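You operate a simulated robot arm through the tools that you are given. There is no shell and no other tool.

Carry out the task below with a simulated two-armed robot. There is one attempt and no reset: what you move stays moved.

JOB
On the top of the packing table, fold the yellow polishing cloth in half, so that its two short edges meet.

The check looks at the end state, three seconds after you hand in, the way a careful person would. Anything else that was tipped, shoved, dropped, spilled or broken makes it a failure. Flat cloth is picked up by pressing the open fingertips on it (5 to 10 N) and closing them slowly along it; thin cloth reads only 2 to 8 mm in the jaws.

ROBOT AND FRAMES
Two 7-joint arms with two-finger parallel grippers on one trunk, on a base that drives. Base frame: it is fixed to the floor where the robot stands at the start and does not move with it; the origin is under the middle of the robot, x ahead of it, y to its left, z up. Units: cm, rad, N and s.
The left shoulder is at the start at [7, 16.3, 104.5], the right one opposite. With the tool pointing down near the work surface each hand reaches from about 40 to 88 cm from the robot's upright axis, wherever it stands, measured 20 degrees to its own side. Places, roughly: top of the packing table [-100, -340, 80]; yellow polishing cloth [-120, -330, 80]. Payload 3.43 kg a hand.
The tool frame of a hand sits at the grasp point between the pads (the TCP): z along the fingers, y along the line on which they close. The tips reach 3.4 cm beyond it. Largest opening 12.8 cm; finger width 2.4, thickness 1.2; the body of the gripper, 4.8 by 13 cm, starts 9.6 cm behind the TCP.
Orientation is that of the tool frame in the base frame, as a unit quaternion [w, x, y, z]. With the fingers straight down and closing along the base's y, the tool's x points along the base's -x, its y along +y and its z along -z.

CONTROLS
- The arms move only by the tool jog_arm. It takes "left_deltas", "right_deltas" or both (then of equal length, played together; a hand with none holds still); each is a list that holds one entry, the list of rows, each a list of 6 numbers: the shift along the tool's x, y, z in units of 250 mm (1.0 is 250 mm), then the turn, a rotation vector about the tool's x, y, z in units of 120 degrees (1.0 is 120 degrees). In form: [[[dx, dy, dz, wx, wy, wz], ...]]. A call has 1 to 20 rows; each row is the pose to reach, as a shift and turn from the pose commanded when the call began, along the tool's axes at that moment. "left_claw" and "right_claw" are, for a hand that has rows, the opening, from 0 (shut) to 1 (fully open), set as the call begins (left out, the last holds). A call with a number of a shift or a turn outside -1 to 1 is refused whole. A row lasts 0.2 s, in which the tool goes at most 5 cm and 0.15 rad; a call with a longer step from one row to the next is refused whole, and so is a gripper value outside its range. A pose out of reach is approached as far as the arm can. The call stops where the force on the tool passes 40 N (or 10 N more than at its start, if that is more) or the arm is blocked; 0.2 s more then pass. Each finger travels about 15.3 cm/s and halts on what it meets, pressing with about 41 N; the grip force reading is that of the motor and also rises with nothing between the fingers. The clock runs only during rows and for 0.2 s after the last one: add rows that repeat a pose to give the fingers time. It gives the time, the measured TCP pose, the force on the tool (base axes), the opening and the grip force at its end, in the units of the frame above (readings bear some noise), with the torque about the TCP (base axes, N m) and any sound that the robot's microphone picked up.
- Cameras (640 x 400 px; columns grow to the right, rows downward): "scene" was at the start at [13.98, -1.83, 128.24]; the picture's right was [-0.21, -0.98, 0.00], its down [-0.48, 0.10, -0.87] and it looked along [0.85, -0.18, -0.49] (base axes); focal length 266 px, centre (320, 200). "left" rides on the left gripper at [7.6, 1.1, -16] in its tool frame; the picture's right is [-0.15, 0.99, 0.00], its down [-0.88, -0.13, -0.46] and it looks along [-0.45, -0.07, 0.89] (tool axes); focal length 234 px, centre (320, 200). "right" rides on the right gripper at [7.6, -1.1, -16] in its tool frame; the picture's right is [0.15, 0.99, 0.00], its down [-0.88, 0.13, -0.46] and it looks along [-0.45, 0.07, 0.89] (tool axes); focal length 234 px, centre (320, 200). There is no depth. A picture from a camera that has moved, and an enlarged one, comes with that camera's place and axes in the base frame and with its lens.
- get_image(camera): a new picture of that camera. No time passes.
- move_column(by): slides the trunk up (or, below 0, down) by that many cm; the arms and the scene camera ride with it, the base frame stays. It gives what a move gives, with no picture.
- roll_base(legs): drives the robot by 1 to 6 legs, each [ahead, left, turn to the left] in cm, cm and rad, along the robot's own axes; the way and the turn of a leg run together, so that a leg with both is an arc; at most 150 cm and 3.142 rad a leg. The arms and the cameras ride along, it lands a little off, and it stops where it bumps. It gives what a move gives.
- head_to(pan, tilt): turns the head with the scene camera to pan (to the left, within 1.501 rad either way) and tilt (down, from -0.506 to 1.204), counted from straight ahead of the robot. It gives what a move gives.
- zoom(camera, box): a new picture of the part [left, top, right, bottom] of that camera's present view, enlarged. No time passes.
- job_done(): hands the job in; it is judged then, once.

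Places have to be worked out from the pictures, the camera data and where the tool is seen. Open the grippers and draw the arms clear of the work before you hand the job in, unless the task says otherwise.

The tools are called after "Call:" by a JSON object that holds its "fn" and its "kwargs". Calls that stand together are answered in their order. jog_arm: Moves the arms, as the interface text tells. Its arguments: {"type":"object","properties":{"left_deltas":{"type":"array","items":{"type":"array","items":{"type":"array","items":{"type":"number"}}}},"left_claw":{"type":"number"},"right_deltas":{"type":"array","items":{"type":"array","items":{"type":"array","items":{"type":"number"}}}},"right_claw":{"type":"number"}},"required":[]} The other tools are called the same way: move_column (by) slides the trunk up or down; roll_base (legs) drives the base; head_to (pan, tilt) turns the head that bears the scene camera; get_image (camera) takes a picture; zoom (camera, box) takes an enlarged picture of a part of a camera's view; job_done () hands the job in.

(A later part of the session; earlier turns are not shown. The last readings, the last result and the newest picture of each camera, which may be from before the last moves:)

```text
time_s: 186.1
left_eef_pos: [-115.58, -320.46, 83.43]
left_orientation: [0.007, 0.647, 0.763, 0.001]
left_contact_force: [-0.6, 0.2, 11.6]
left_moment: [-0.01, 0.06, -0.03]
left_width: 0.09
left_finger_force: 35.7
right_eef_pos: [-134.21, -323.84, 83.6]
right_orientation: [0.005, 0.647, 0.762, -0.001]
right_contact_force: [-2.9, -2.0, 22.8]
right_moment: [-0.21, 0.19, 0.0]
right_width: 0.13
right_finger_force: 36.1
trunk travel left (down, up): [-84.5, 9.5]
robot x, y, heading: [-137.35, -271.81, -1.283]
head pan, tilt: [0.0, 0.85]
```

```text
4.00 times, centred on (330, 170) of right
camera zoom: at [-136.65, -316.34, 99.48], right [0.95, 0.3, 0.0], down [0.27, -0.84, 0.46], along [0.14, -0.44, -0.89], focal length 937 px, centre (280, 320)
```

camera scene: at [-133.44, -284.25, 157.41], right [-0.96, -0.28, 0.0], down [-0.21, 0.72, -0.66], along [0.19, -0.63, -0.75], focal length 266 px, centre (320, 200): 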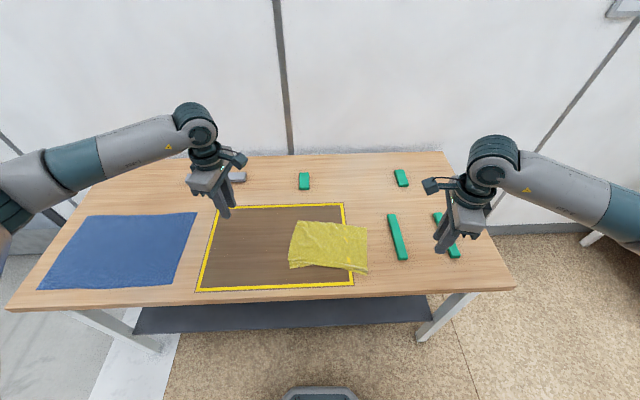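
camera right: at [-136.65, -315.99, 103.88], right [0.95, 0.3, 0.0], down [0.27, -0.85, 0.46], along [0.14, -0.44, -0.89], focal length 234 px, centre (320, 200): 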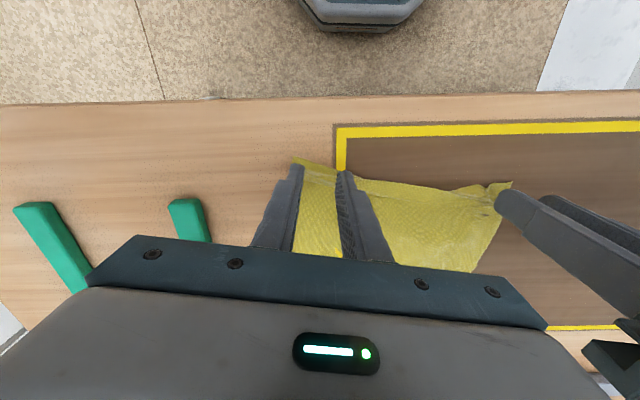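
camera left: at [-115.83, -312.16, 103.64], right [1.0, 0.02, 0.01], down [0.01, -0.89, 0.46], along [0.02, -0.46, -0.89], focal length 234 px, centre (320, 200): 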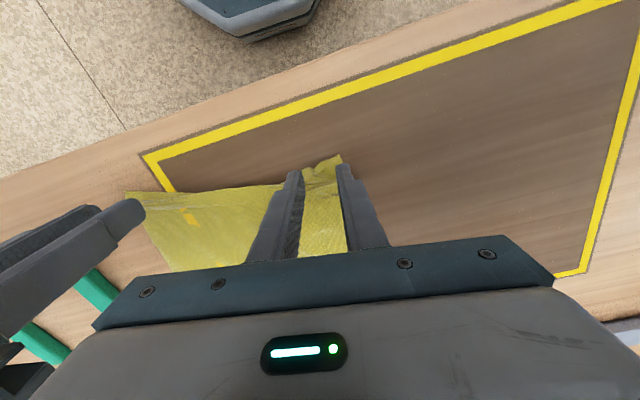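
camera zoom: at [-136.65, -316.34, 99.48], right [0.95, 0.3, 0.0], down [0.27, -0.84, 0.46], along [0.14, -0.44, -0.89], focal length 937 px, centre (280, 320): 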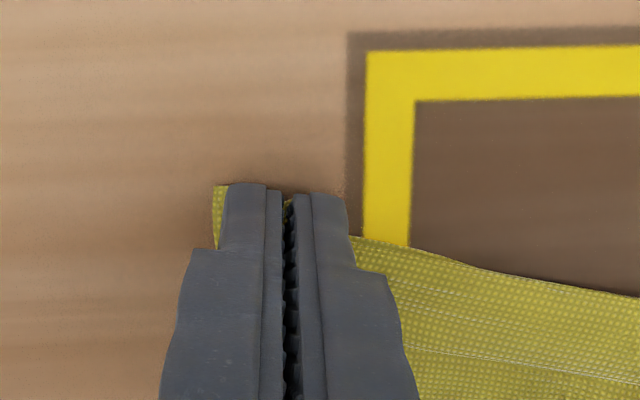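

The readings are 0.9 and 1.3 mm, a thin hold. I lift 1.5 cm and draw both hands 3.5 cm toward the robot to open the pleat.

Call:
{"fn": "jog_arm", "kwargs": {"left_deltas": [[[0, 0, -0.02, 0, 0, 0], [0, 0, -0.04, 0, 0, 0], [0.02, 0.005, -0.06, 0, 0, 0], [0.05, 0.01, -0.06, 0, 0, 0], [0.08, 0.015, -0.06, 0, 0, 0], [0.11, 0.02, -0.06, 0, 0, 0], [0.14, 0.02, -0.05, 0, 0, 0], [0.14, 0.02, -0.05, 0, 0, 0]]], "right_deltas": [[[0, 0, -0.02, 0, 0, 0], [0, 0, -0.04, 0, 0, 0], [0.02, -0.005, -0.06, 0, 0, 0], [0.05, -0.01, -0.06, 0, 0, 0], [0.08, -0.015, -0.06, 0, 0, 0], [0.11, -0.02, -0.06, 0, 0, 0], [0.14, -0.02, -0.05, 0, 0, 0], [0.14, -0.02, -0.05, 0, 0, 0]]]}}

Call:
{"fn": "zoom", "kwargs": {"camera": "scene", "box": [260, 190, 400, 290]}}

Call:
{"fn": "get_image", "kwargs": {"camera": "left"}}

Call:
{"fn": "get_image", "kwargs": {"camera": "right"}}

```text
time_s: 187.9
left_eef_pos: [-115.6, -316.94, 84.62]
left_orientation: [0.007, 0.646, 0.763, 0.001]
left_contact_force: [-0.8, 0.1, 1.0]
left_moment: [0.01, 0.03, -0.03]
left_width: 0.09
left_finger_force: 36.3
right_eef_pos: [-135.44, -320.51, 84.62]
right_orientation: [0.004, 0.647, 0.763, 0.0]
right_contact_force: [1.0, -0.3, -0.1]
right_moment: [-0.01, 0.04, 0.02]
right_width: 0.11
right_finger_force: 36.3
trunk travel left (down, up): [-84.5, 9.5]
robot x, y, heading: [-136.82, -272.44, -1.283]
head pan, tilt: [0.0, 0.85]
```

```text
4.00 times, centred on (330, 240) of scene
camera zoom: at [-133.51, -284.39, 157.4], right [-0.96, -0.28, 0.0], down [-0.21, 0.72, -0.66], along [0.19, -0.63, -0.75], focal length 1065 px, centre (280, 40)
```

zoom: 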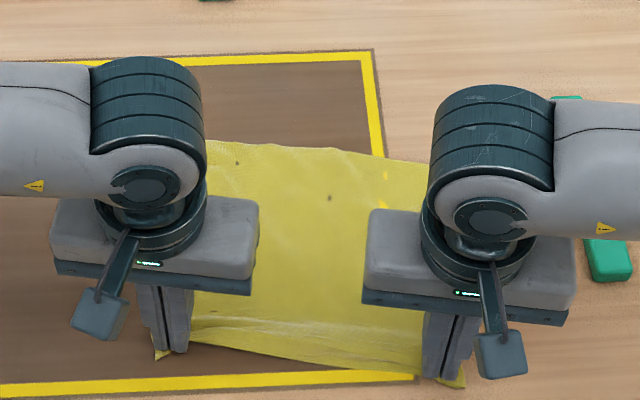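

```text
taken
camera left: at [-115.88, -309.21, 100.42], right [1.0, 0.02, 0.01], down [0.01, -0.89, 0.46], along [0.02, -0.46, -0.89], focal length 234 px, centre (320, 200)
```

left: 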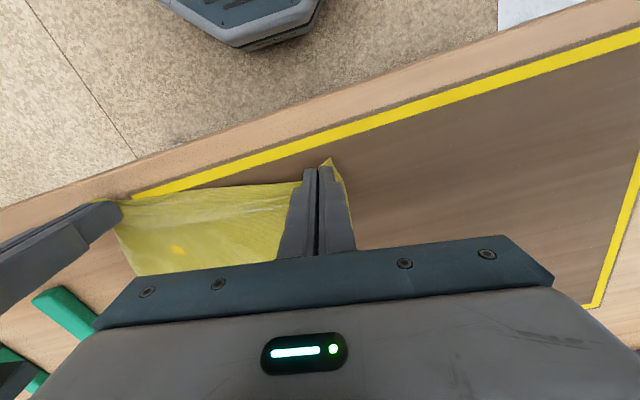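

```text
taken
camera right: at [-137.69, -313.1, 100.58], right [0.95, 0.3, 0.0], down [0.27, -0.85, 0.46], along [0.14, -0.44, -0.89], focal length 234 px, centre (320, 200)
```

right: 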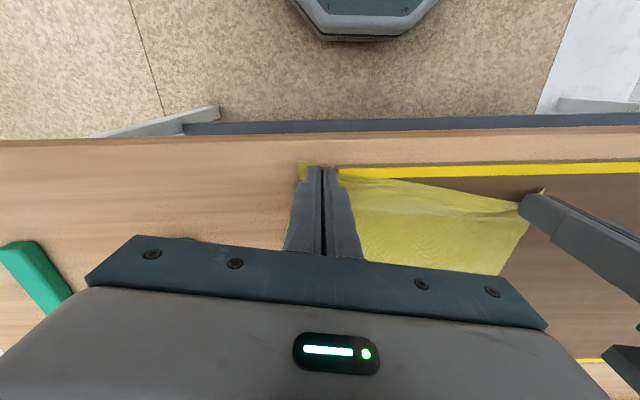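

The pleat mostly opened. To free it completely I lift the near edge 12 cm, then lay it back down toward the robot.

Call:
{"fn": "jog_arm", "kwargs": {"left_deltas": [[[-0.01, 0, -0.08, 0, 0, 0], [-0.03, 0, -0.18, 0, 0, 0], [-0.07, 0, -0.28, 0, 0, 0], [-0.11, 0, -0.38, 0, 0, 0], [-0.15, 0, -0.46, 0, 0, 0], [-0.15, 0, -0.46, 0, 0, 0], [-0.15, 0, -0.46, 0, 0, 0], [-0.12, 0, -0.4, 0, 0, 0], [-0.08, 0, -0.32, 0, 0, 0], [-0.04, 0, -0.24, 0, 0, 0], [0, 0, -0.16, 0, 0, 0], [0.03, 0, -0.08, 0, 0, 0], [0.05, 0, -0.02, 0, 0, 0], [0.06, 0, 0.01, 0, 0, 0], [0.06, 0, 0.01, 0, 0, 0]]], "right_deltas": [[[-0.01, 0, -0.08, 0, 0, 0], [-0.03, 0, -0.18, 0, 0, 0], [-0.07, 0, -0.28, 0, 0, 0], [-0.11, 0, -0.38, 0, 0, 0], [-0.15, 0, -0.46, 0, 0, 0], [-0.15, 0, -0.46, 0, 0, 0], [-0.15, 0, -0.46, 0, 0, 0], [-0.12, 0, -0.4, 0, 0, 0], [-0.08, 0, -0.32, 0, 0, 0], [-0.04, 0, -0.24, 0, 0, 0], [0, 0, -0.16, 0, 0, 0], [0.03, 0, -0.08, 0, 0, 0], [0.05, 0, -0.02, 0, 0, 0], [0.06, 0, 0.01, 0, 0, 0], [0.06, 0, 0.01, 0, 0, 0]]]}}

Call:
{"fn": "zoom", "kwargs": {"camera": "scene", "box": [260, 190, 400, 290]}}

Call:
{"fn": "get_image", "kwargs": {"camera": "left"}}

```text
time_s: 191.1
left_eef_pos: [-115.8, -315.49, 84.43]
left_orientation: [0.006, 0.646, 0.763, 0.001]
left_contact_force: [0.2, 0.1, 0.2]
left_moment: [-0.01, 0.0, 0.03]
left_width: 0.11
left_finger_force: 36.1
right_eef_pos: [-135.42, -319.1, 84.35]
right_orientation: [0.004, 0.648, 0.762, 0.0]
right_contact_force: [1.0, -0.6, -0.3]
right_moment: [-0.01, 0.02, 0.02]
right_width: 0.09
right_finger_force: 36.0
trunk travel left (down, up): [-84.5, 9.5]
robot x, y, heading: [-137.38, -271.77, -1.284]
head pan, tilt: [0.0, 0.85]
```

```text
4.00 times, centred on (330, 240) of scene
camera zoom: at [-133.51, -284.38, 157.4], right [-0.96, -0.28, 0.0], down [-0.21, 0.72, -0.66], along [0.19, -0.63, -0.75], focal length 1065 px, centre (280, 40)
```

zoom: 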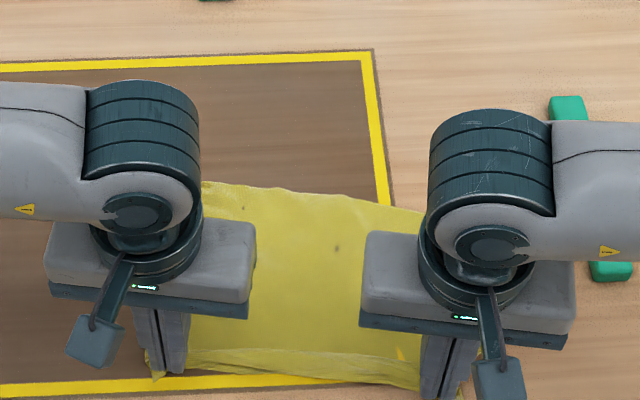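

```text
taken
camera left: at [-116.13, -307.71, 100.16], right [1.0, 0.02, 0.01], down [0.01, -0.89, 0.46], along [0.02, -0.46, -0.89], focal length 234 px, centre (320, 200)
```

left: 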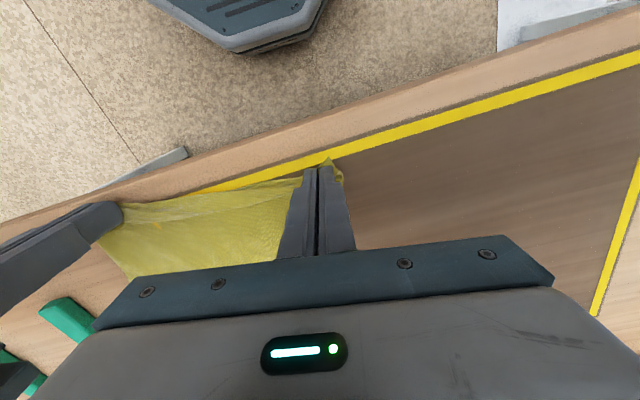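

I release both here and raise the hands to see how it lies.

Call:
{"fn": "jog_arm", "kwargs": {"left_deltas": [[[0, 0, 0.02, 0, 0, 0], [0, 0, 0.02, 0, 0, 0]]], "right_deltas": [[[0, 0, 0.02, 0, 0, 0], [0, 0, 0.02, 0, 0, 0]]]}}

Call:
{"fn": "jog_arm", "kwargs": {"left_deltas": [[[0, 0, 0, 0, 0, 0], [0, 0, 0, 0, 0, 0], [0, 0, -0.06, 0, 0, 0], [0, 0, -0.16, 0, 0, 0], [0, 0, -0.3, 0, 0, 0], [0, 0.1, -0.45, 0, 0, 0], [0, 0.22, -0.6, 0, 0, 0], [0, 0.36, -0.72, 0, 0, 0], [0, 0.5, -0.8, 0, 0, 0], [0, 0.65, -0.8, 0, 0, 0]]], "right_deltas": [[[0, 0, 0, 0, 0, 0], [0, 0, 0, 0, 0, 0], [0, 0, -0.06, 0, 0, 0], [0, 0, -0.16, 0, 0, 0], [0, 0, -0.3, 0, 0, 0], [0, -0.1, -0.45, 0, 0, 0], [0, -0.22, -0.6, 0, 0, 0], [0, -0.36, -0.72, 0, 0, 0], [0, -0.5, -0.8, 0, 0, 0], [0, -0.6, -0.8, 0, 0, 0]]], "left_claw": 0.2, "right_claw": 0.2}}

Call:
{"fn": "get_image", "kwargs": {"camera": "scene"}}

Call:
{"fn": "zoom", "kwargs": {"camera": "scene", "box": [260, 210, 400, 310]}}

```text
time_s: 191.7
left_eef_pos: [-115.82, -315.54, 83.77]
left_orientation: [0.006, 0.646, 0.763, 0.002]
left_contact_force: [-0.1, -0.1, 0.2]
left_moment: [-0.01, 0.06, -0.01]
left_width: 0.11
left_finger_force: 35.7
right_eef_pos: [-135.46, -319.07, 83.9]
right_orientation: [0.004, 0.647, 0.762, 0.0]
right_contact_force: [0.1, 0.1, 0.2]
right_moment: [-0.01, 0.04, 0.01]
right_width: 0.1
right_finger_force: 35.4
trunk travel left (down, up): [-84.5, 9.5]
robot x, y, heading: [-137.33, -271.98, -1.282]
head pan, tilt: [0.0, 0.85]
```

```text
time_s: 193.9
left_eef_pos: [-99.91, -312.46, 104.15]
left_orientation: [0.007, 0.646, 0.763, 0.0]
left_contact_force: [0.3, 0.3, -0.3]
left_moment: [-0.03, 0.01, 0.0]
left_width: 2.59
left_finger_force: 0.0
right_eef_pos: [-150.65, -321.3, 103.81]
right_orientation: [0.004, 0.647, 0.763, 0.0]
right_contact_force: [0.5, -0.5, -0.5]
right_moment: [-0.01, 0.02, 0.03]
right_width: 2.55
right_finger_force: 0.1
trunk travel left (down, up): [-84.5, 9.5]
robot x, y, heading: [-136.99, -272.27, -1.281]
head pan, tilt: [0.0, 0.85]
```

```text
taken
camera scene: at [-133.44, -284.2, 157.42], right [-0.96, -0.28, 0.0], down [-0.21, 0.72, -0.66], along [0.19, -0.63, -0.75], focal length 266 px, centre (320, 200)
```

scene: 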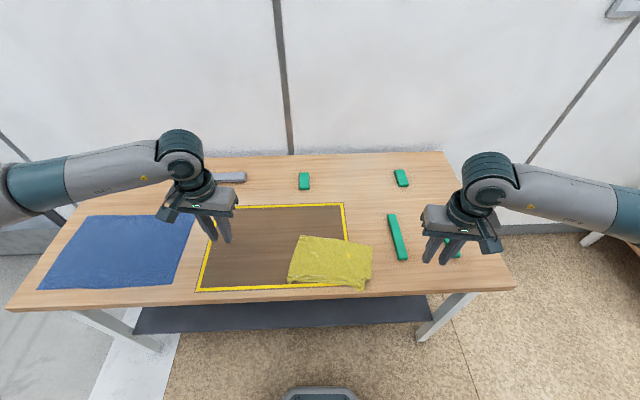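

```text
4.00 times, centred on (330, 260) of scene
camera zoom: at [-133.44, -284.2, 157.42], right [-0.96, -0.28, 0.0], down [-0.21, 0.72, -0.66], along [0.19, -0.63, -0.75], focal length 1065 px, centre (280, -40)
```

zoom: 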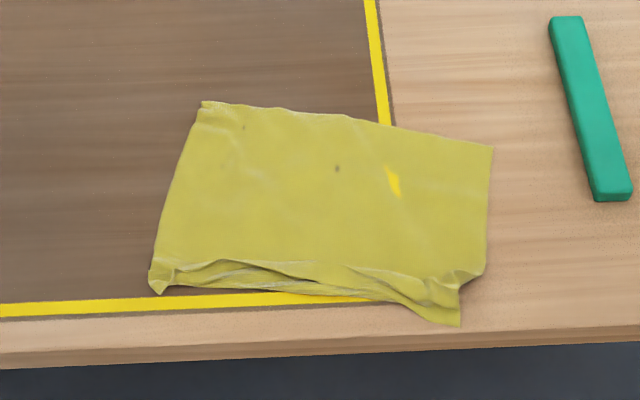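

The pleat at the near edge re-formed, and it is close to the table's front edge. I will instead grip the two far corners (close to the edge), lift the cloth so that the near edge hangs free, and lay it back with the hands moving away from me. I bring the hands over the far corners, about [-112.5,-331.7] and [-137.3,-334.3].

Call:
{"fn": "jog_arm", "kwargs": {"left_deltas": [[[-0.08, -0.09, 0, 0, 0, 0], [-0.16, -0.18, 0, 0, 0, 0], [-0.25, -0.28, 0.02, 0, 0, 0], [-0.34, -0.38, 0.08, 0, 0, 0], [-0.43, -0.48, 0.16, 0, 0, 0], [-0.52, -0.58, 0.26, 0, 0, 0], [-0.6, -0.66, 0.37, 0, 0, 0], [-0.66, -0.727, 0.49, 0, 0, 0], [-0.66, -0.727, 0.6, 0, 0, 0], [-0.66, -0.727, 0.64, 0, 0, 0], [-0.66, -0.727, 0.64, 0, 0, 0]]], "right_deltas": [[[-0.08, 0.07, 0, 0, 0, 0], [-0.16, 0.14, 0, 0, 0, 0], [-0.24, 0.21, 0.02, 0, 0, 0], [-0.32, 0.29, 0.08, 0, 0, 0], [-0.4, 0.37, 0.16, 0, 0, 0], [-0.48, 0.44, 0.26, 0, 0, 0], [-0.55, 0.5, 0.37, 0, 0, 0], [-0.598, 0.547, 0.49, 0, 0, 0], [-0.598, 0.547, 0.6, 0, 0, 0], [-0.598, 0.547, 0.63, 0, 0, 0], [-0.598, 0.547, 0.63, 0, 0, 0]]], "left_claw": 0.22, "right_claw": 0.22}}

Call:
{"fn": "zoom", "kwargs": {"camera": "left", "box": [230, 90, 430, 220]}}

Call:
{"fn": "zoom", "kwargs": {"camera": "right", "box": [230, 90, 430, 220]}}

```text
time_s: 196.3
left_eef_pos: [-115.01, -332.08, 87.95]
left_orientation: [0.007, 0.646, 0.763, 0.001]
left_contact_force: [-0.2, -0.1, 0.3]
left_moment: [0.01, 0.02, 0.03]
left_width: 2.84
left_finger_force: 0.0
right_eef_pos: [-134.31, -334.16, 88.22]
right_orientation: [0.004, 0.648, 0.762, 0.0]
right_contact_force: [-0.4, 0.1, -1.2]
right_moment: [0.0, -0.04, 0.0]
right_width: 2.81
right_finger_force: 0.0
trunk travel left (down, up): [-84.5, 9.5]
robot x, y, heading: [-137.29, -272.07, -1.286]
head pan, tilt: [0.0, 0.85]
```

```text
3.08 times, centred on (330, 155) of left
camera zoom: at [-115.42, -324.29, 103.72], right [1.0, 0.02, 0.01], down [0.01, -0.89, 0.46], along [0.02, -0.46, -0.89], focal length 720 px, centre (289, 338)
```

zoom: 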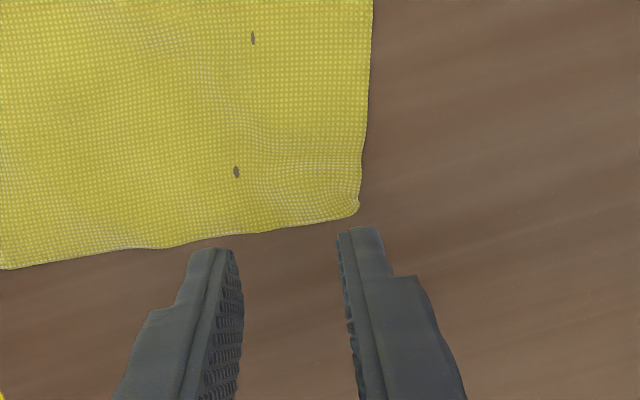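

```text
3.08 times, centred on (330, 155) of right
camera zoom: at [-136.77, -326.65, 104.17], right [0.95, 0.3, 0.0], down [0.27, -0.85, 0.46], along [0.14, -0.44, -0.89], focal length 720 px, centre (289, 338)
```

zoom: 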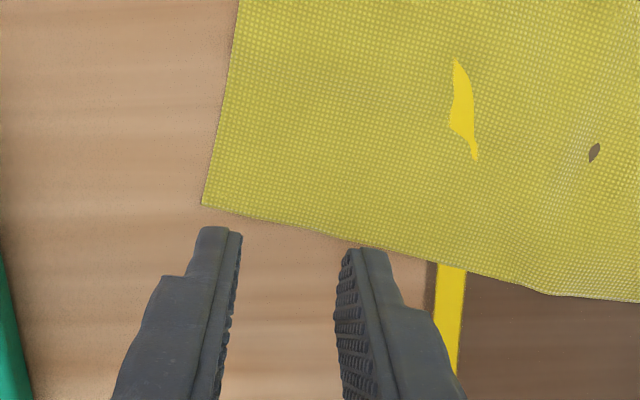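

The tips stand right above the far edge at both corners. I shift 0.2 cm inward, lower and press.

Call:
{"fn": "jog_arm", "kwargs": {"left_deltas": [[[0.008, 0, 0.03, 0, 0, 0], [0.008, 0, 0.07, 0, 0, 0], [0.008, 0, 0.11, 0, 0, 0], [0.008, 0, 0.145, 0, 0, 0], [0.008, 0, 0.165, 0, 0, 0], [0.008, 0, 0.175, 0, 0, 0], [0.008, 0, 0.18, 0, 0, 0], [0.008, 0, 0.184, 0, 0, 0]]], "right_deltas": [[[0.008, 0, 0.03, 0, 0, 0], [0.008, 0, 0.07, 0, 0, 0], [0.008, 0, 0.11, 0, 0, 0], [0.008, 0, 0.15, 0, 0, 0], [0.008, 0, 0.175, 0, 0, 0], [0.008, 0, 0.185, 0, 0, 0], [0.008, 0, 0.19, 0, 0, 0], [0.008, 0, 0.194, 0, 0, 0]]]}}

Call:
{"fn": "zoom", "kwargs": {"camera": "left", "box": [250, 120, 410, 220]}}

Call:
{"fn": "zoom", "kwargs": {"camera": "right", "box": [250, 120, 410, 220]}}

```text
time_s: 198.1
left_eef_pos: [-114.97, -331.9, 83.41]
left_orientation: [0.007, 0.646, 0.763, 0.0]
left_contact_force: [1.8, -0.4, 11.3]
left_moment: [0.06, -0.01, 0.0]
left_width: 2.8
left_finger_force: 0.1
right_eef_pos: [-134.45, -333.92, 83.64]
right_orientation: [0.005, 0.648, 0.761, 0.0]
right_contact_force: [-0.1, 0.7, 4.0]
right_moment: [0.02, 0.12, 0.03]
right_width: 2.81
right_finger_force: 0.7
trunk travel left (down, up): [-84.5, 9.5]
robot x, y, heading: [-137.13, -271.85, -1.281]
head pan, tilt: [0.0, 0.85]
```

```text
4.00 times, centred on (330, 170) of left
camera zoom: at [-115.31, -324.07, 99.35], right [1.0, 0.02, 0.01], down [0.01, -0.89, 0.46], along [0.02, -0.46, -0.89], focal length 937 px, centre (280, 320)
```

zoom: 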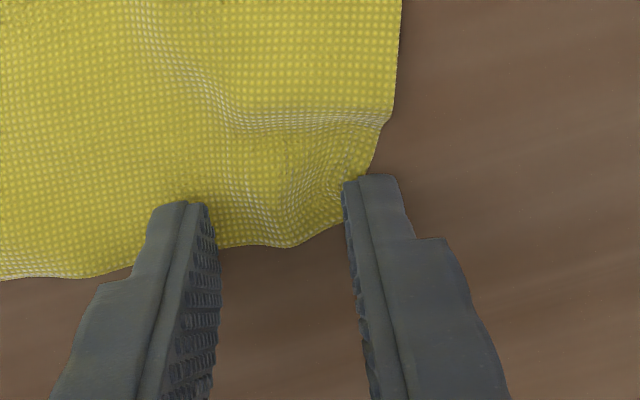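

```text
4.00 times, centred on (330, 170) of right
camera zoom: at [-136.8, -326.36, 99.46], right [0.95, 0.3, 0.0], down [0.27, -0.84, 0.46], along [0.14, -0.44, -0.89], focal length 937 px, centre (280, 320)
```

zoom: 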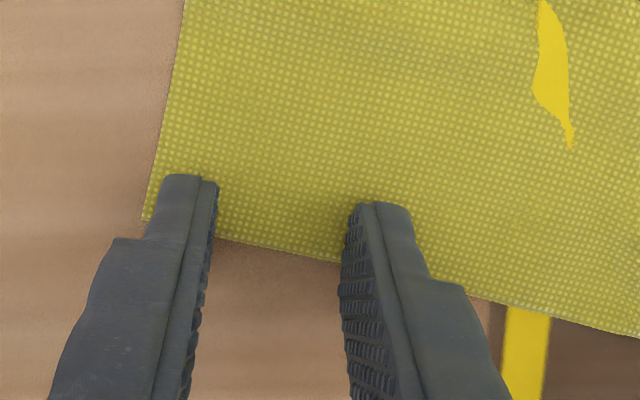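

Left presses 11 N, right 4 N. I lower the right hand another 1 mm and start closing both.

Call:
{"fn": "jog_arm", "kwargs": {"left_deltas": [[[0, 0, 0, 0, 0, 0], [0, 0, 0, 0, 0, 0]]], "right_deltas": [[[0, 0, 0.003, 0, 0, 0], [0, 0, 0.005, 0, 0, 0]]], "left_claw": 0.18}}

Call:
{"fn": "jog_arm", "kwargs": {"left_deltas": [[[0, 0, 0, 0, 0, 0], [0, 0, 0, 0, 0, 0]]], "right_deltas": [[[0, 0, 0, 0, 0, 0], [0, 0, 0, 0, 0, 0]]], "left_claw": 0.14, "right_claw": 0.18}}

Call:
{"fn": "jog_arm", "kwargs": {"left_deltas": [[[0, 0, 0, 0, 0, 0], [0, 0, 0, 0, 0, 0]]], "right_deltas": [[[0, 0, 0, 0, 0, 0], [0, 0, 0, 0, 0, 0]]], "left_claw": 0.1, "right_claw": 0.13}}

Call:
{"fn": "zoom", "kwargs": {"camera": "left", "box": [250, 120, 410, 220]}}

Call:
{"fn": "zoom", "kwargs": {"camera": "right", "box": [250, 120, 410, 220]}}

```text
time_s: 198.7
left_eef_pos: [-115.03, -331.77, 83.46]
left_orientation: [0.007, 0.647, 0.763, -0.001]
left_contact_force: [-0.9, -1.2, 9.2]
left_moment: [-0.05, 0.07, -0.03]
left_width: 2.29
left_finger_force: 0.0
right_eef_pos: [-134.43, -333.87, 83.57]
right_orientation: [0.006, 0.647, 0.762, -0.002]
right_contact_force: [0.5, -1.6, 18.3]
right_moment: [0.03, 0.37, 0.04]
right_width: 2.84
right_finger_force: 0.3
trunk travel left (down, up): [-84.5, 9.5]
robot x, y, heading: [-136.94, -272.12, -1.284]
head pan, tilt: [0.0, 0.85]
```

```text
time_s: 199.3
left_eef_pos: [-114.91, -331.68, 83.64]
left_orientation: [0.007, 0.647, 0.763, -0.001]
left_contact_force: [-1.8, 1.1, 11.3]
left_moment: [0.05, 0.11, -0.03]
left_width: 1.76
left_finger_force: 0.0
right_eef_pos: [-134.28, -333.83, 83.58]
right_orientation: [0.006, 0.648, 0.762, 0.0]
right_contact_force: [4.3, -3.1, 22.5]
right_moment: [0.0, 0.23, 0.05]
right_width: 2.14
right_finger_force: 0.0
trunk travel left (down, up): [-84.5, 9.5]
robot x, y, heading: [-137.19, -272.27, -1.283]
head pan, tilt: [0.0, 0.85]
```

```text
time_s: 199.9
left_eef_pos: [-114.93, -331.82, 83.54]
left_orientation: [0.008, 0.646, 0.763, 0.001]
left_contact_force: [-1.6, 0.0, 9.2]
left_moment: [0.03, 0.04, 0.0]
left_width: 1.18
left_finger_force: 0.1
right_eef_pos: [-134.22, -333.76, 83.5]
right_orientation: [0.005, 0.648, 0.762, -0.002]
right_contact_force: [3.1, -2.7, 26.7]
right_moment: [-0.02, 0.21, 0.05]
right_width: 1.47
right_finger_force: 0.0
trunk travel left (down, up): [-84.5, 9.5]
robot x, y, heading: [-137.2, -272.26, -1.292]
head pan, tilt: [0.0, 0.85]
```

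```text
4.00 times, centred on (330, 170) of left
camera zoom: at [-115.33, -323.9, 99.35], right [1.0, 0.02, 0.01], down [0.01, -0.89, 0.46], along [0.02, -0.46, -0.89], focal length 937 px, centre (280, 320)
```

zoom: 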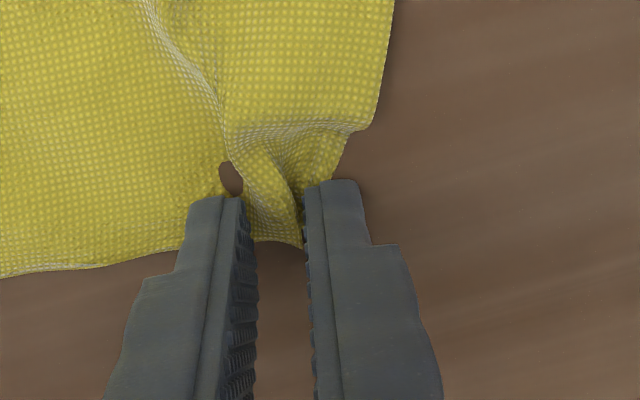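

```text
4.00 times, centred on (330, 170) of right
camera zoom: at [-136.78, -326.23, 99.42], right [0.95, 0.3, 0.0], down [0.27, -0.84, 0.47], along [0.15, -0.44, -0.89], focal length 937 px, centre (280, 320)
```

zoom: 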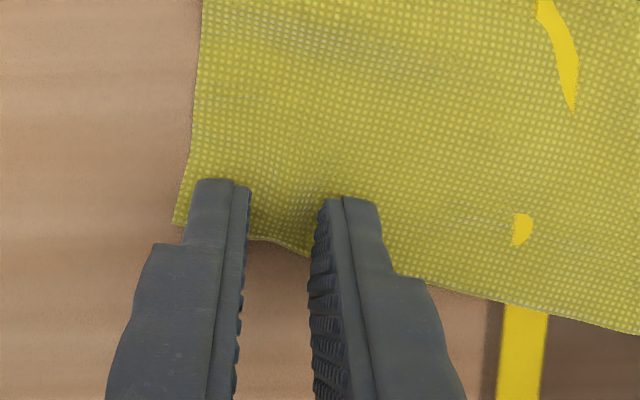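

Both ridges form. I finish closing.

Call:
{"fn": "jog_arm", "kwargs": {"left_deltas": [[[0, 0, 0, 0, 0, 0], [0, 0, 0, 0, 0, 0]]], "right_deltas": [[[0, 0, -0.002, 0, 0, 0], [0, 0, -0.002, 0, 0, 0]]], "left_claw": 0.05, "right_claw": 0.08}}

Call:
{"fn": "jog_arm", "kwargs": {"left_deltas": [[[0, 0, 0, 0, 0, 0], [0, 0, 0, 0, 0, 0]]], "right_deltas": [[[0, 0, 0, 0, 0, 0], [0, 0, 0, 0, 0, 0]]], "left_claw": 0.0, "right_claw": 0.04}}

Call:
{"fn": "jog_arm", "kwargs": {"left_deltas": [[[0, 0, 0, 0, 0, 0], [0, 0, 0, 0, 0, 0], [0, 0, 0, 0, 0, 0]]], "right_deltas": [[[0, 0, 0, 0, 0, 0], [0, 0, 0, 0, 0, 0], [0, 0, 0, 0, 0, 0]]], "left_claw": 0.0, "right_claw": 0.0}}

Call:
{"fn": "zoom", "kwargs": {"camera": "left", "box": [250, 120, 410, 220]}}

Call:
{"fn": "zoom", "kwargs": {"camera": "right", "box": [250, 120, 410, 220]}}

```text
time_s: 200.5
left_eef_pos: [-115.03, -331.74, 83.54]
left_orientation: [0.008, 0.646, 0.764, 0.0]
left_contact_force: [-3.5, 0.3, 10.6]
left_moment: [0.08, 0.12, 0.01]
left_width: 0.69
left_finger_force: 0.0
right_eef_pos: [-134.33, -333.79, 83.53]
right_orientation: [0.004, 0.648, 0.762, -0.001]
right_contact_force: [4.9, -3.9, 24.8]
right_moment: [0.0, 0.07, -0.01]
right_width: 0.93
right_finger_force: 0.0
trunk travel left (down, up): [-84.5, 9.5]
robot x, y, heading: [-137.28, -271.96, -1.286]
head pan, tilt: [0.0, 0.85]
```

```text
time_s: 201.1
left_eef_pos: [-115.06, -331.65, 83.63]
left_orientation: [0.008, 0.646, 0.764, -0.001]
left_contact_force: [-7.4, -2.3, 9.2]
left_moment: [0.04, 0.29, 0.03]
left_width: 0.19
left_finger_force: 36.5
right_eef_pos: [-134.42, -333.62, 83.51]
right_orientation: [0.005, 0.648, 0.762, -0.001]
right_contact_force: [10.2, 0.5, 23.8]
right_moment: [0.13, -0.1, -0.08]
right_width: 0.66
right_finger_force: 1.3
trunk travel left (down, up): [-84.5, 9.5]
robot x, y, heading: [-137.33, -272.16, -1.284]
head pan, tilt: [0.0, 0.85]
```

```text
time_s: 201.9
left_eef_pos: [-115.16, -331.79, 83.53]
left_orientation: [0.008, 0.646, 0.763, 0.0]
left_contact_force: [-12.6, -1.6, 6.6]
left_moment: [-0.01, 0.45, 0.12]
left_width: 0.18
left_finger_force: 36.8
right_eef_pos: [-134.38, -333.6, 83.48]
right_orientation: [0.005, 0.647, 0.763, 0.0]
right_contact_force: [9.1, 2.4, 24.6]
right_moment: [0.23, -0.19, -0.03]
right_width: 0.16
right_finger_force: 36.4
trunk travel left (down, up): [-84.5, 9.5]
robot x, y, heading: [-137.26, -272.02, -1.288]
head pan, tilt: [0.0, 0.85]
```

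```text
4.00 times, centred on (330, 170) of left
camera zoom: at [-115.42, -323.89, 99.36], right [1.0, 0.02, 0.01], down [0.01, -0.89, 0.46], along [0.02, -0.46, -0.89], focal length 937 px, centre (280, 320)
```

zoom: 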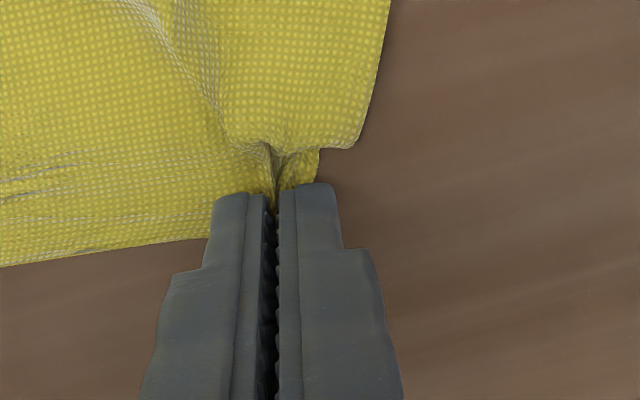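

```text
4.00 times, centred on (330, 170) of right
camera zoom: at [-136.82, -326.16, 99.43], right [0.95, 0.3, 0.0], down [0.27, -0.84, 0.46], along [0.15, -0.44, -0.89], focal length 937 px, centre (280, 320)
```

zoom: 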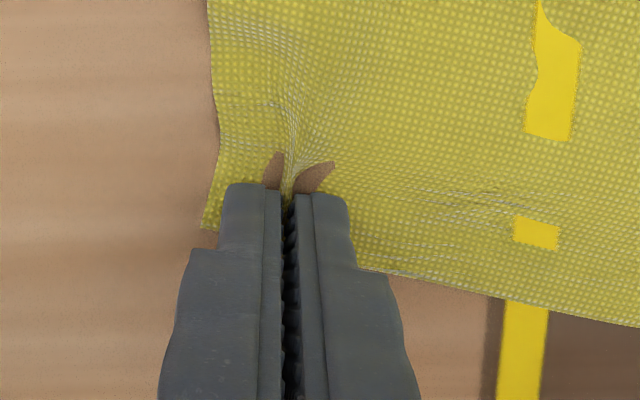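

Both hold about 1.7 mm with the edge taut. I lift 12 cm while drifting 8 cm toward me, then raise the trunk so the near edge hangs free.

Call:
{"fn": "jog_arm", "kwargs": {"left_deltas": [[[0, 0, -0.04, 0, 0, 0], [0.02, 0, -0.1, 0, 0, 0], [0.06, 0, -0.16, 0, 0, 0], [0.1, 0, -0.22, 0, 0, 0], [0.14, 0, -0.28, 0, 0, 0], [0.18, 0, -0.34, 0, 0, 0], [0.22, 0, -0.4, 0, 0, 0], [0.26, 0, -0.46, 0, 0, 0], [0.3, 0, -0.48, 0, 0, 0], [0.3, 0, -0.48, 0, 0, 0]]], "right_deltas": [[[0, 0.003, -0.04, 0, 0, 0], [0.02, 0.003, -0.1, 0, 0, 0], [0.06, 0.003, -0.16, 0, 0, 0], [0.1, 0.003, -0.22, 0, 0, 0], [0.14, 0.003, -0.28, 0, 0, 0], [0.18, 0.003, -0.34, 0, 0, 0], [0.22, 0.003, -0.4, 0, 0, 0], [0.26, 0.003, -0.46, 0, 0, 0], [0.3, 0.003, -0.48, 0, 0, 0], [0.3, 0.003, -0.48, 0, 0, 0]]]}}

Call:
{"fn": "move_column", "kwargs": {"by": 9.4}}

Call:
{"fn": "get_image", "kwargs": {"camera": "scene"}}

Call:
{"fn": "zoom", "kwargs": {"camera": "scene", "box": [270, 190, 390, 310]}}

Call:
{"fn": "get_image", "kwargs": {"camera": "left"}}

```text
time_s: 204.1
left_eef_pos: [-116.35, -324.44, 95.19]
left_orientation: [0.006, 0.646, 0.764, 0.0]
left_contact_force: [-12.9, -2.7, -0.1]
left_moment: [-0.02, 0.44, 0.12]
left_width: 0.17
left_finger_force: 36.8
right_eef_pos: [-135.65, -326.32, 95.24]
right_orientation: [0.004, 0.648, 0.762, 0.0]
right_contact_force: [12.7, 2.5, 0.2]
right_moment: [0.06, -0.42, -0.08]
right_width: 0.19
right_finger_force: 36.2
trunk travel left (down, up): [-84.5, 9.5]
robot x, y, heading: [-136.99, -272.3, -1.289]
head pan, tilt: [0.0, 0.85]
```

```text
time_s: 205.3
left_eef_pos: [-116.34, -324.53, 104.64]
left_orientation: [0.006, 0.647, 0.763, 0.001]
left_contact_force: [-11.8, -1.5, -0.3]
left_moment: [-0.05, 0.41, 0.07]
left_width: 0.15
left_finger_force: 36.5
right_eef_pos: [-135.62, -326.35, 104.58]
right_orientation: [0.004, 0.648, 0.762, 0.001]
right_contact_force: [11.5, 1.4, -0.7]
right_moment: [-0.01, -0.39, -0.09]
right_width: 0.14
right_finger_force: 36.5
trunk travel left (down, up): [-93.9, 0.1]
robot x, y, heading: [-137.16, -272.07, -1.288]
head pan, tilt: [0.0, 0.85]
```

```text
taken
camera scene: at [-133.5, -284.4, 166.79], right [-0.96, -0.28, 0.0], down [-0.21, 0.72, -0.66], along [0.19, -0.63, -0.75], focal length 266 px, centre (320, 200)
```

scene: 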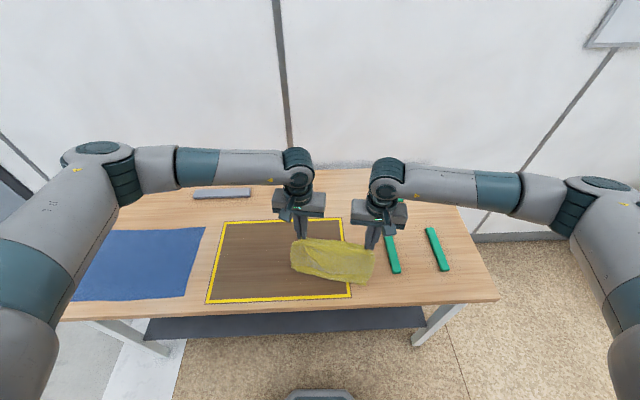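

```text
3.33 times, centred on (330, 250) of scene
camera zoom: at [-133.5, -284.4, 166.79], right [-0.96, -0.28, 0.0], down [-0.21, 0.72, -0.66], along [0.19, -0.63, -0.75], focal length 887 px, centre (287, 33)
```

zoom: 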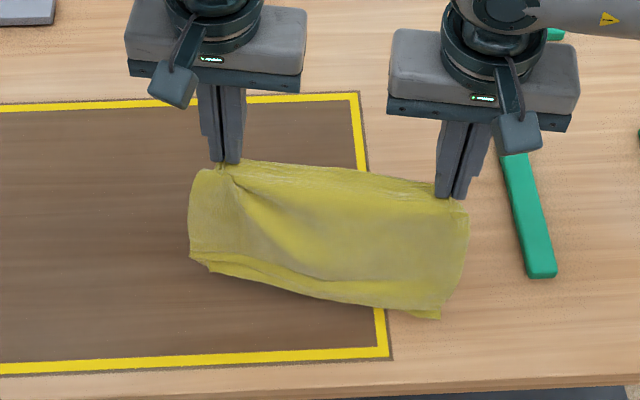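

```text
taken
camera left: at [-116.67, -316.7, 120.41], right [1.0, 0.02, 0.01], down [0.01, -0.89, 0.46], along [0.02, -0.46, -0.89], focal length 234 px, centre (320, 200)
```

left: 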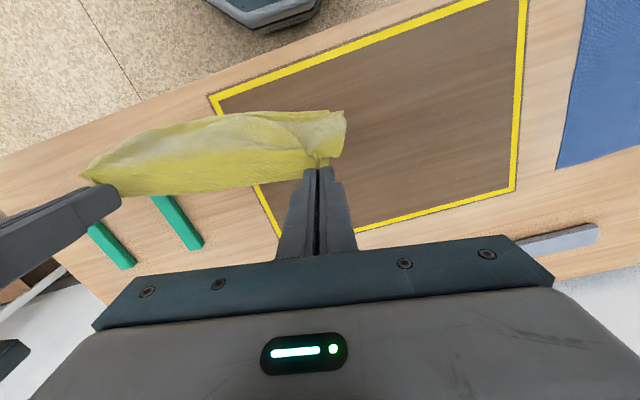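

The sheet hangs nicely. I zoom on its lower edge to see whether the pleat has opened.

Call:
{"fn": "zoom", "kwargs": {"camera": "scene", "box": [285, 230, 385, 295]}}

Call:
{"fn": "zoom", "kwargs": {"camera": "left", "box": [70, 80, 370, 220]}}

```text
6.15 times, centred on (335, 262) of scene
camera zoom: at [-133.5, -284.4, 166.79], right [-0.96, -0.28, 0.0], down [-0.21, 0.72, -0.66], along [0.19, -0.63, -0.75], focal length 1638 px, centre (228, -185)
```

zoom: 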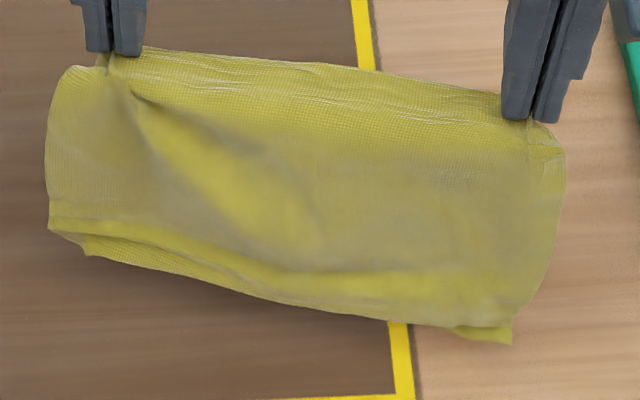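

```text
2.13 times, centred on (220, 150) of left
camera zoom: at [-116.67, -316.7, 120.41], right [1.0, 0.02, 0.01], down [0.01, -0.89, 0.46], along [0.02, -0.46, -0.89], focal length 500 px, centre (533, 307)
```

zoom: 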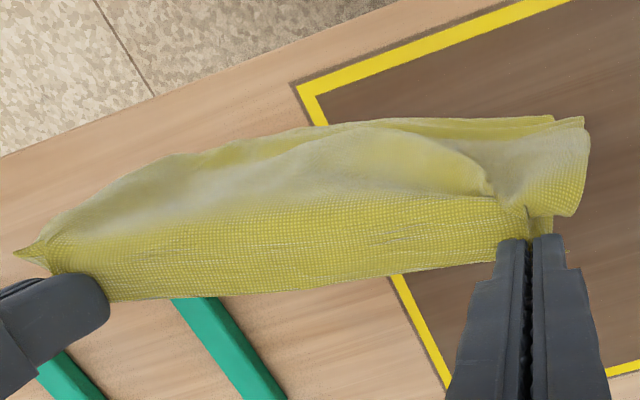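

The bottom still touches the table with a small turned-under strip. I raise the hands 5 cm more, shake gently and let it settle.

Call:
{"fn": "jog_arm", "kwargs": {"left_deltas": [[[0, 0, -0.08, 0, 0, 0], [0, 0, -0.16, 0, 0, 0], [0, 0, -0.22, 0, 0, 0], [0, 0, -0.06, 0, 0, 0], [0, 0, -0.22, 0, 0, 0], [0, 0, -0.06, 0, 0, 0], [0, 0, -0.22, 0, 0, 0], [0, 0, -0.22, 0, 0, 0], [0, 0, -0.22, 0, 0, 0], [0, 0, -0.22, 0, 0, 0], [0, 0, -0.22, 0, 0, 0], [0, 0, -0.22, 0, 0, 0], [0, 0, -0.22, 0, 0, 0]]], "right_deltas": [[[0, 0, -0.08, 0, 0, 0], [0, 0, -0.16, 0, 0, 0], [0, 0, -0.22, 0, 0, 0], [0, 0, -0.06, 0, 0, 0], [0, 0, -0.22, 0, 0, 0], [0, 0, -0.06, 0, 0, 0], [0, 0, -0.22, 0, 0, 0], [0, 0, -0.22, 0, 0, 0], [0, 0, -0.22, 0, 0, 0], [0, 0, -0.22, 0, 0, 0], [0, 0, -0.22, 0, 0, 0], [0, 0, -0.22, 0, 0, 0], [0, 0, -0.22, 0, 0, 0]]]}}

Call:
{"fn": "zoom", "kwargs": {"camera": "scene", "box": [285, 220, 395, 295]}}

Call:
{"fn": "zoom", "kwargs": {"camera": "left", "box": [70, 80, 370, 220]}}

```text
time_s: 208.1
left_eef_pos: [-116.39, -324.33, 110.2]
left_orientation: [0.006, 0.646, 0.763, 0.001]
left_contact_force: [-13.5, -2.2, 0.4]
left_moment: [-0.03, 0.45, 0.1]
left_width: 0.19
left_finger_force: 35.9
right_eef_pos: [-135.76, -326.37, 110.09]
right_orientation: [0.004, 0.647, 0.762, 0.0]
right_contact_force: [12.8, 2.5, -0.4]
right_moment: [0.05, -0.46, -0.07]
right_width: 0.16
right_finger_force: 36.4
trunk travel left (down, up): [-93.9, 0.1]
robot x, y, heading: [-137.06, -271.98, -1.279]
head pan, tilt: [0.0, 0.85]
```

```text
5.33 times, centred on (340, 258) of scene
camera zoom: at [-133.5, -284.38, 166.8], right [-0.96, -0.28, 0.0], down [-0.21, 0.72, -0.66], along [0.19, -0.63, -0.75], focal length 1420 px, centre (213, -107)
```

zoom: 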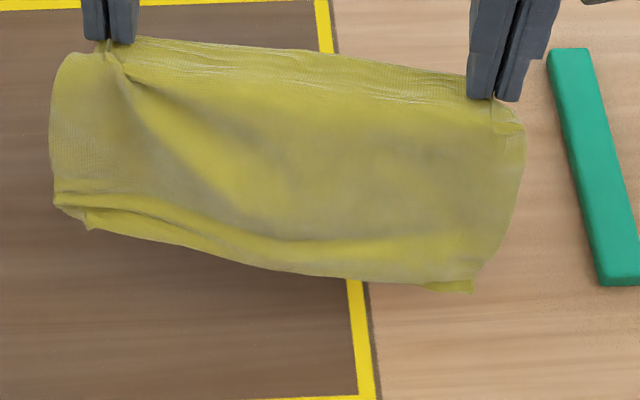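

```text
2.13 times, centred on (220, 150) of left
camera zoom: at [-116.73, -316.62, 125.97], right [1.0, 0.02, 0.01], down [0.01, -0.89, 0.46], along [0.02, -0.46, -0.89], focal length 500 px, centre (533, 307)
```

zoom: 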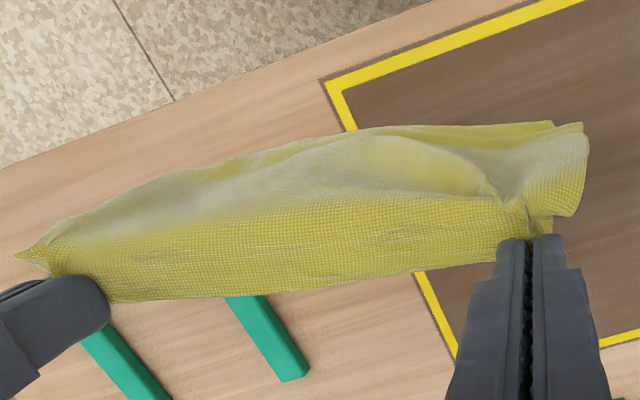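

The turned-under strip clings even when hanging. I lay the sheet down now with the hands moving away, then deal with that strip by pinning the body with one hand and pulling the strip with the other.

Call:
{"fn": "move_column", "kwargs": {"by": -6}}

Call:
{"fn": "jog_arm", "kwargs": {"left_deltas": [[[-0.1, 0, 0.028, 0, 0, 0], [-0.2, 0, 0.048, 0, 0, 0], [-0.28, 0, 0.072, 0, 0, 0], [-0.36, 0, 0.108, 0, 0, 0], [-0.42, 0, 0.14, 0, 0, 0], [-0.48, 0, 0.18, 0, 0, 0], [-0.54, 0, 0.232, 0, 0, 0], [-0.6, 0, 0.292, 0, 0, 0], [-0.64, 0, 0.344, 0, 0, 0], [-0.68, 0, 0.4, 0, 0, 0], [-0.712, 0, 0.46, 0, 0, 0], [-0.74, 0, 0.52, 0, 0, 0], [-0.768, 0, 0.596, 0, 0, 0], [-0.792, 0, 0.668, 0, 0, 0], [-0.82, 0, 0.732, 0, 0, 0], [-0.86, 0, 0.772, 0, 0, 0], [-0.86, 0, 0.79, 0, 0, 0]]], "right_deltas": [[[-0.1, 0, 0.028, 0, 0, 0], [-0.2, 0, 0.048, 0, 0, 0], [-0.28, 0, 0.072, 0, 0, 0], [-0.36, 0, 0.108, 0, 0, 0], [-0.42, 0, 0.14, 0, 0, 0], [-0.48, 0, 0.18, 0, 0, 0], [-0.54, 0, 0.232, 0, 0, 0], [-0.6, 0, 0.292, 0, 0, 0], [-0.64, 0, 0.344, 0, 0, 0], [-0.68, 0, 0.4, 0, 0, 0], [-0.712, 0, 0.46, 0, 0, 0], [-0.74, 0, 0.52, 0, 0, 0], [-0.768, 0, 0.596, 0, 0, 0], [-0.792, 0, 0.668, 0, 0, 0], [-0.82, 0, 0.732, 0, 0, 0], [-0.86, 0, 0.772, 0, 0, 0], [-0.86, 0, 0.79, 0, 0, 0]]]}}

Call:
{"fn": "get_image", "kwargs": {"camera": "scene"}}

Call:
{"fn": "zoom", "kwargs": {"camera": "scene", "box": [265, 190, 395, 290]}}

```text
time_s: 209.1
left_eef_pos: [-116.35, -324.46, 104.2]
left_orientation: [0.006, 0.646, 0.763, 0.0]
left_contact_force: [-12.9, -1.6, -0.3]
left_moment: [-0.08, 0.45, 0.14]
left_width: 0.2
left_finger_force: 36.0
right_eef_pos: [-135.71, -326.61, 104.11]
right_orientation: [0.004, 0.647, 0.762, 0.001]
right_contact_force: [13.0, 1.3, 0.2]
right_moment: [0.04, -0.43, -0.09]
right_width: 0.15
right_finger_force: 36.4
trunk travel left (down, up): [-87.9, 6.1]
robot x, y, heading: [-137.42, -272.19, -1.281]
head pan, tilt: [0.0, 0.85]
```

```text
time_s: 212.7
left_eef_pos: [-113.16, -343.15, 87.08]
left_orientation: [0.005, 0.647, 0.763, 0.0]
left_contact_force: [-18.5, -4.9, -2.8]
left_moment: [-0.18, 0.63, 0.16]
left_width: 0.18
left_finger_force: 36.4
left hand out of reach, approached as far as the arm can: row 14, 15, 16, 17
right_eef_pos: [-131.99, -347.68, 84.57]
right_orientation: [0.004, 0.647, 0.762, 0.001]
right_contact_force: [17.6, 4.9, 2.0]
right_moment: [0.22, -0.67, -0.12]
right_width: 0.18
right_finger_force: 36.1
trunk travel left (down, up): [-87.9, 6.1]
robot x, y, heading: [-137.31, -272.44, -1.282]
head pan, tilt: [0.0, 0.85]
```

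```text
taken
camera scene: at [-133.52, -284.38, 160.8], right [-0.96, -0.28, 0.0], down [-0.21, 0.72, -0.66], along [0.19, -0.63, -0.75], focal length 266 px, centre (320, 200)
```

scene: 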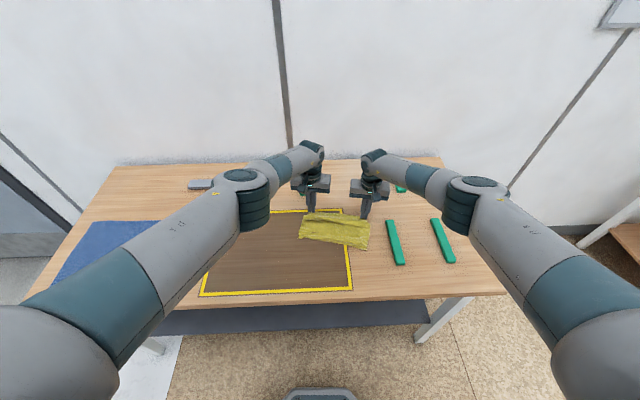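

```text
4.00 times, centred on (330, 240) of scene
camera zoom: at [-133.52, -284.38, 160.8], right [-0.96, -0.28, 0.0], down [-0.21, 0.72, -0.66], along [0.19, -0.63, -0.75], focal length 1065 px, centre (280, 40)
```

zoom: 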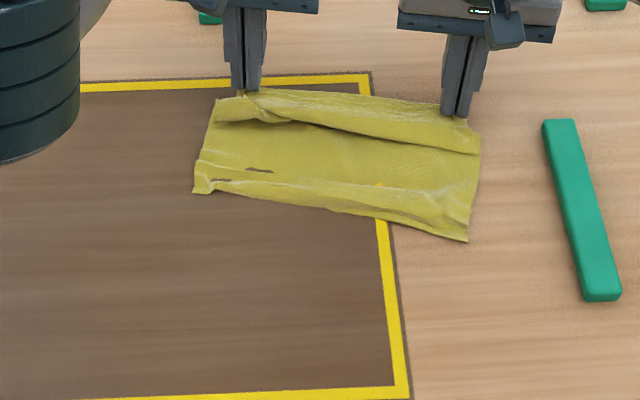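

The left arm ran out of reach and the cloth was laid too far away, leaving a slack roll. I lift it clear again, bring it back toward me, and will lay it down nearer.

Call:
{"fn": "jog_arm", "kwargs": {"left_deltas": [[[0, 0, -0.1, 0, 0, 0], [0, 0, -0.22, 0, 0, 0], [0, 0, -0.34, 0, 0, 0], [0, 0, -0.46, 0, 0, 0], [0, 0, -0.58, 0, 0, 0], [0, 0, -0.7, 0, 0, 0], [0.06, 0, -0.8, 0, 0, 0], [0.14, 0, -0.82, 0, 0, 0], [0.24, 0, -0.82, 0, 0, 0], [0.34, 0, -0.82, 0, 0, 0], [0.44, 0, -0.82, 0, 0, 0], [0.54, 0, -0.82, 0, 0, 0], [0.64, 0, -0.82, 0, 0, 0], [0.73, 0, -0.82, 0, 0, 0], [0.8, 0, -0.82, 0, 0, 0], [0.84, 0, -0.82, 0, 0, 0], [0.84, 0, -0.82, 0, 0, 0], [0.84, 0, -0.82, 0, 0, 0]]], "right_deltas": [[[0, 0.012, -0.12, 0, 0, 0], [0, 0.012, -0.26, 0, 0, 0], [0, 0.012, -0.4, 0, 0, 0], [0, 0.012, -0.54, 0, 0, 0], [0, 0.012, -0.68, 0, 0, 0], [0, 0.012, -0.8, 0, 0, 0], [0.06, 0.012, -0.9, 0, 0, 0], [0.14, 0.012, -0.92, 0, 0, 0], [0.25, 0.012, -0.92, 0, 0, 0], [0.36, 0.012, -0.92, 0, 0, 0], [0.47, 0.012, -0.92, 0, 0, 0], [0.58, 0.012, -0.92, 0, 0, 0], [0.69, 0.012, -0.92, 0, 0, 0], [0.78, 0.012, -0.92, 0, 0, 0], [0.85, 0.012, -0.92, 0, 0, 0], [0.89, 0.012, -0.92, 0, 0, 0], [0.89, 0.012, -0.92, 0, 0, 0], [0.89, 0.012, -0.92, 0, 0, 0]]]}}

Call:
{"fn": "get_image", "kwargs": {"camera": "scene"}}

Call:
{"fn": "zoom", "kwargs": {"camera": "scene", "box": [275, 210, 395, 300]}}

```text
time_s: 216.5
left_eef_pos: [-116.71, -322.27, 107.38]
left_orientation: [0.007, 0.646, 0.763, 0.001]
left_contact_force: [-8.9, -1.1, -0.2]
left_moment: [-0.08, 0.32, 0.07]
left_width: 0.17
left_finger_force: 36.7
right_eef_pos: [-135.42, -325.57, 107.37]
right_orientation: [0.003, 0.647, 0.762, 0.0]
right_contact_force: [9.6, 2.0, -0.2]
right_moment: [0.03, -0.3, -0.08]
right_width: 0.17
right_finger_force: 36.2
trunk travel left (down, up): [-87.9, 6.1]
robot x, y, heading: [-137.46, -272.48, -1.287]
head pan, tilt: [0.0, 0.85]
```

```text
taken
camera scene: at [-133.5, -284.39, 160.8], right [-0.96, -0.28, 0.0], down [-0.21, 0.72, -0.66], along [0.19, -0.63, -0.75], focal length 266 px, centre (320, 200)
```

scene: 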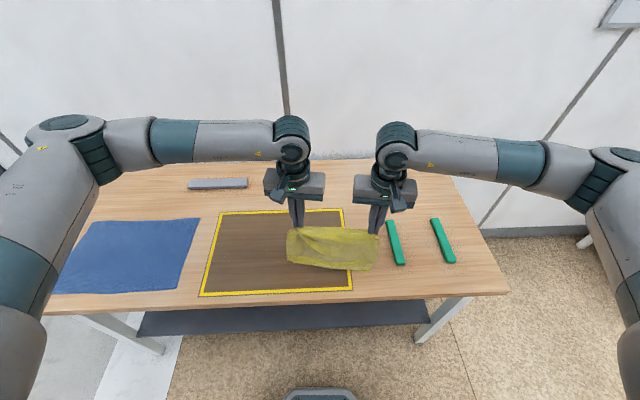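

```text
4.44 times, centred on (335, 255) of scene
camera zoom: at [-133.5, -284.39, 160.8], right [-0.96, -0.28, 0.0], down [-0.21, 0.72, -0.66], along [0.19, -0.63, -0.75], focal length 1183 px, centre (253, -44)
```

zoom: 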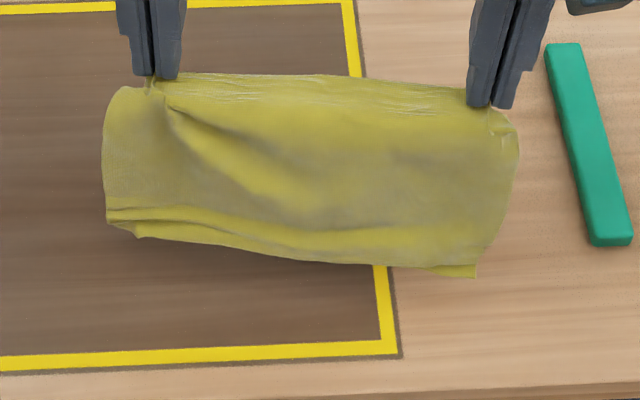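

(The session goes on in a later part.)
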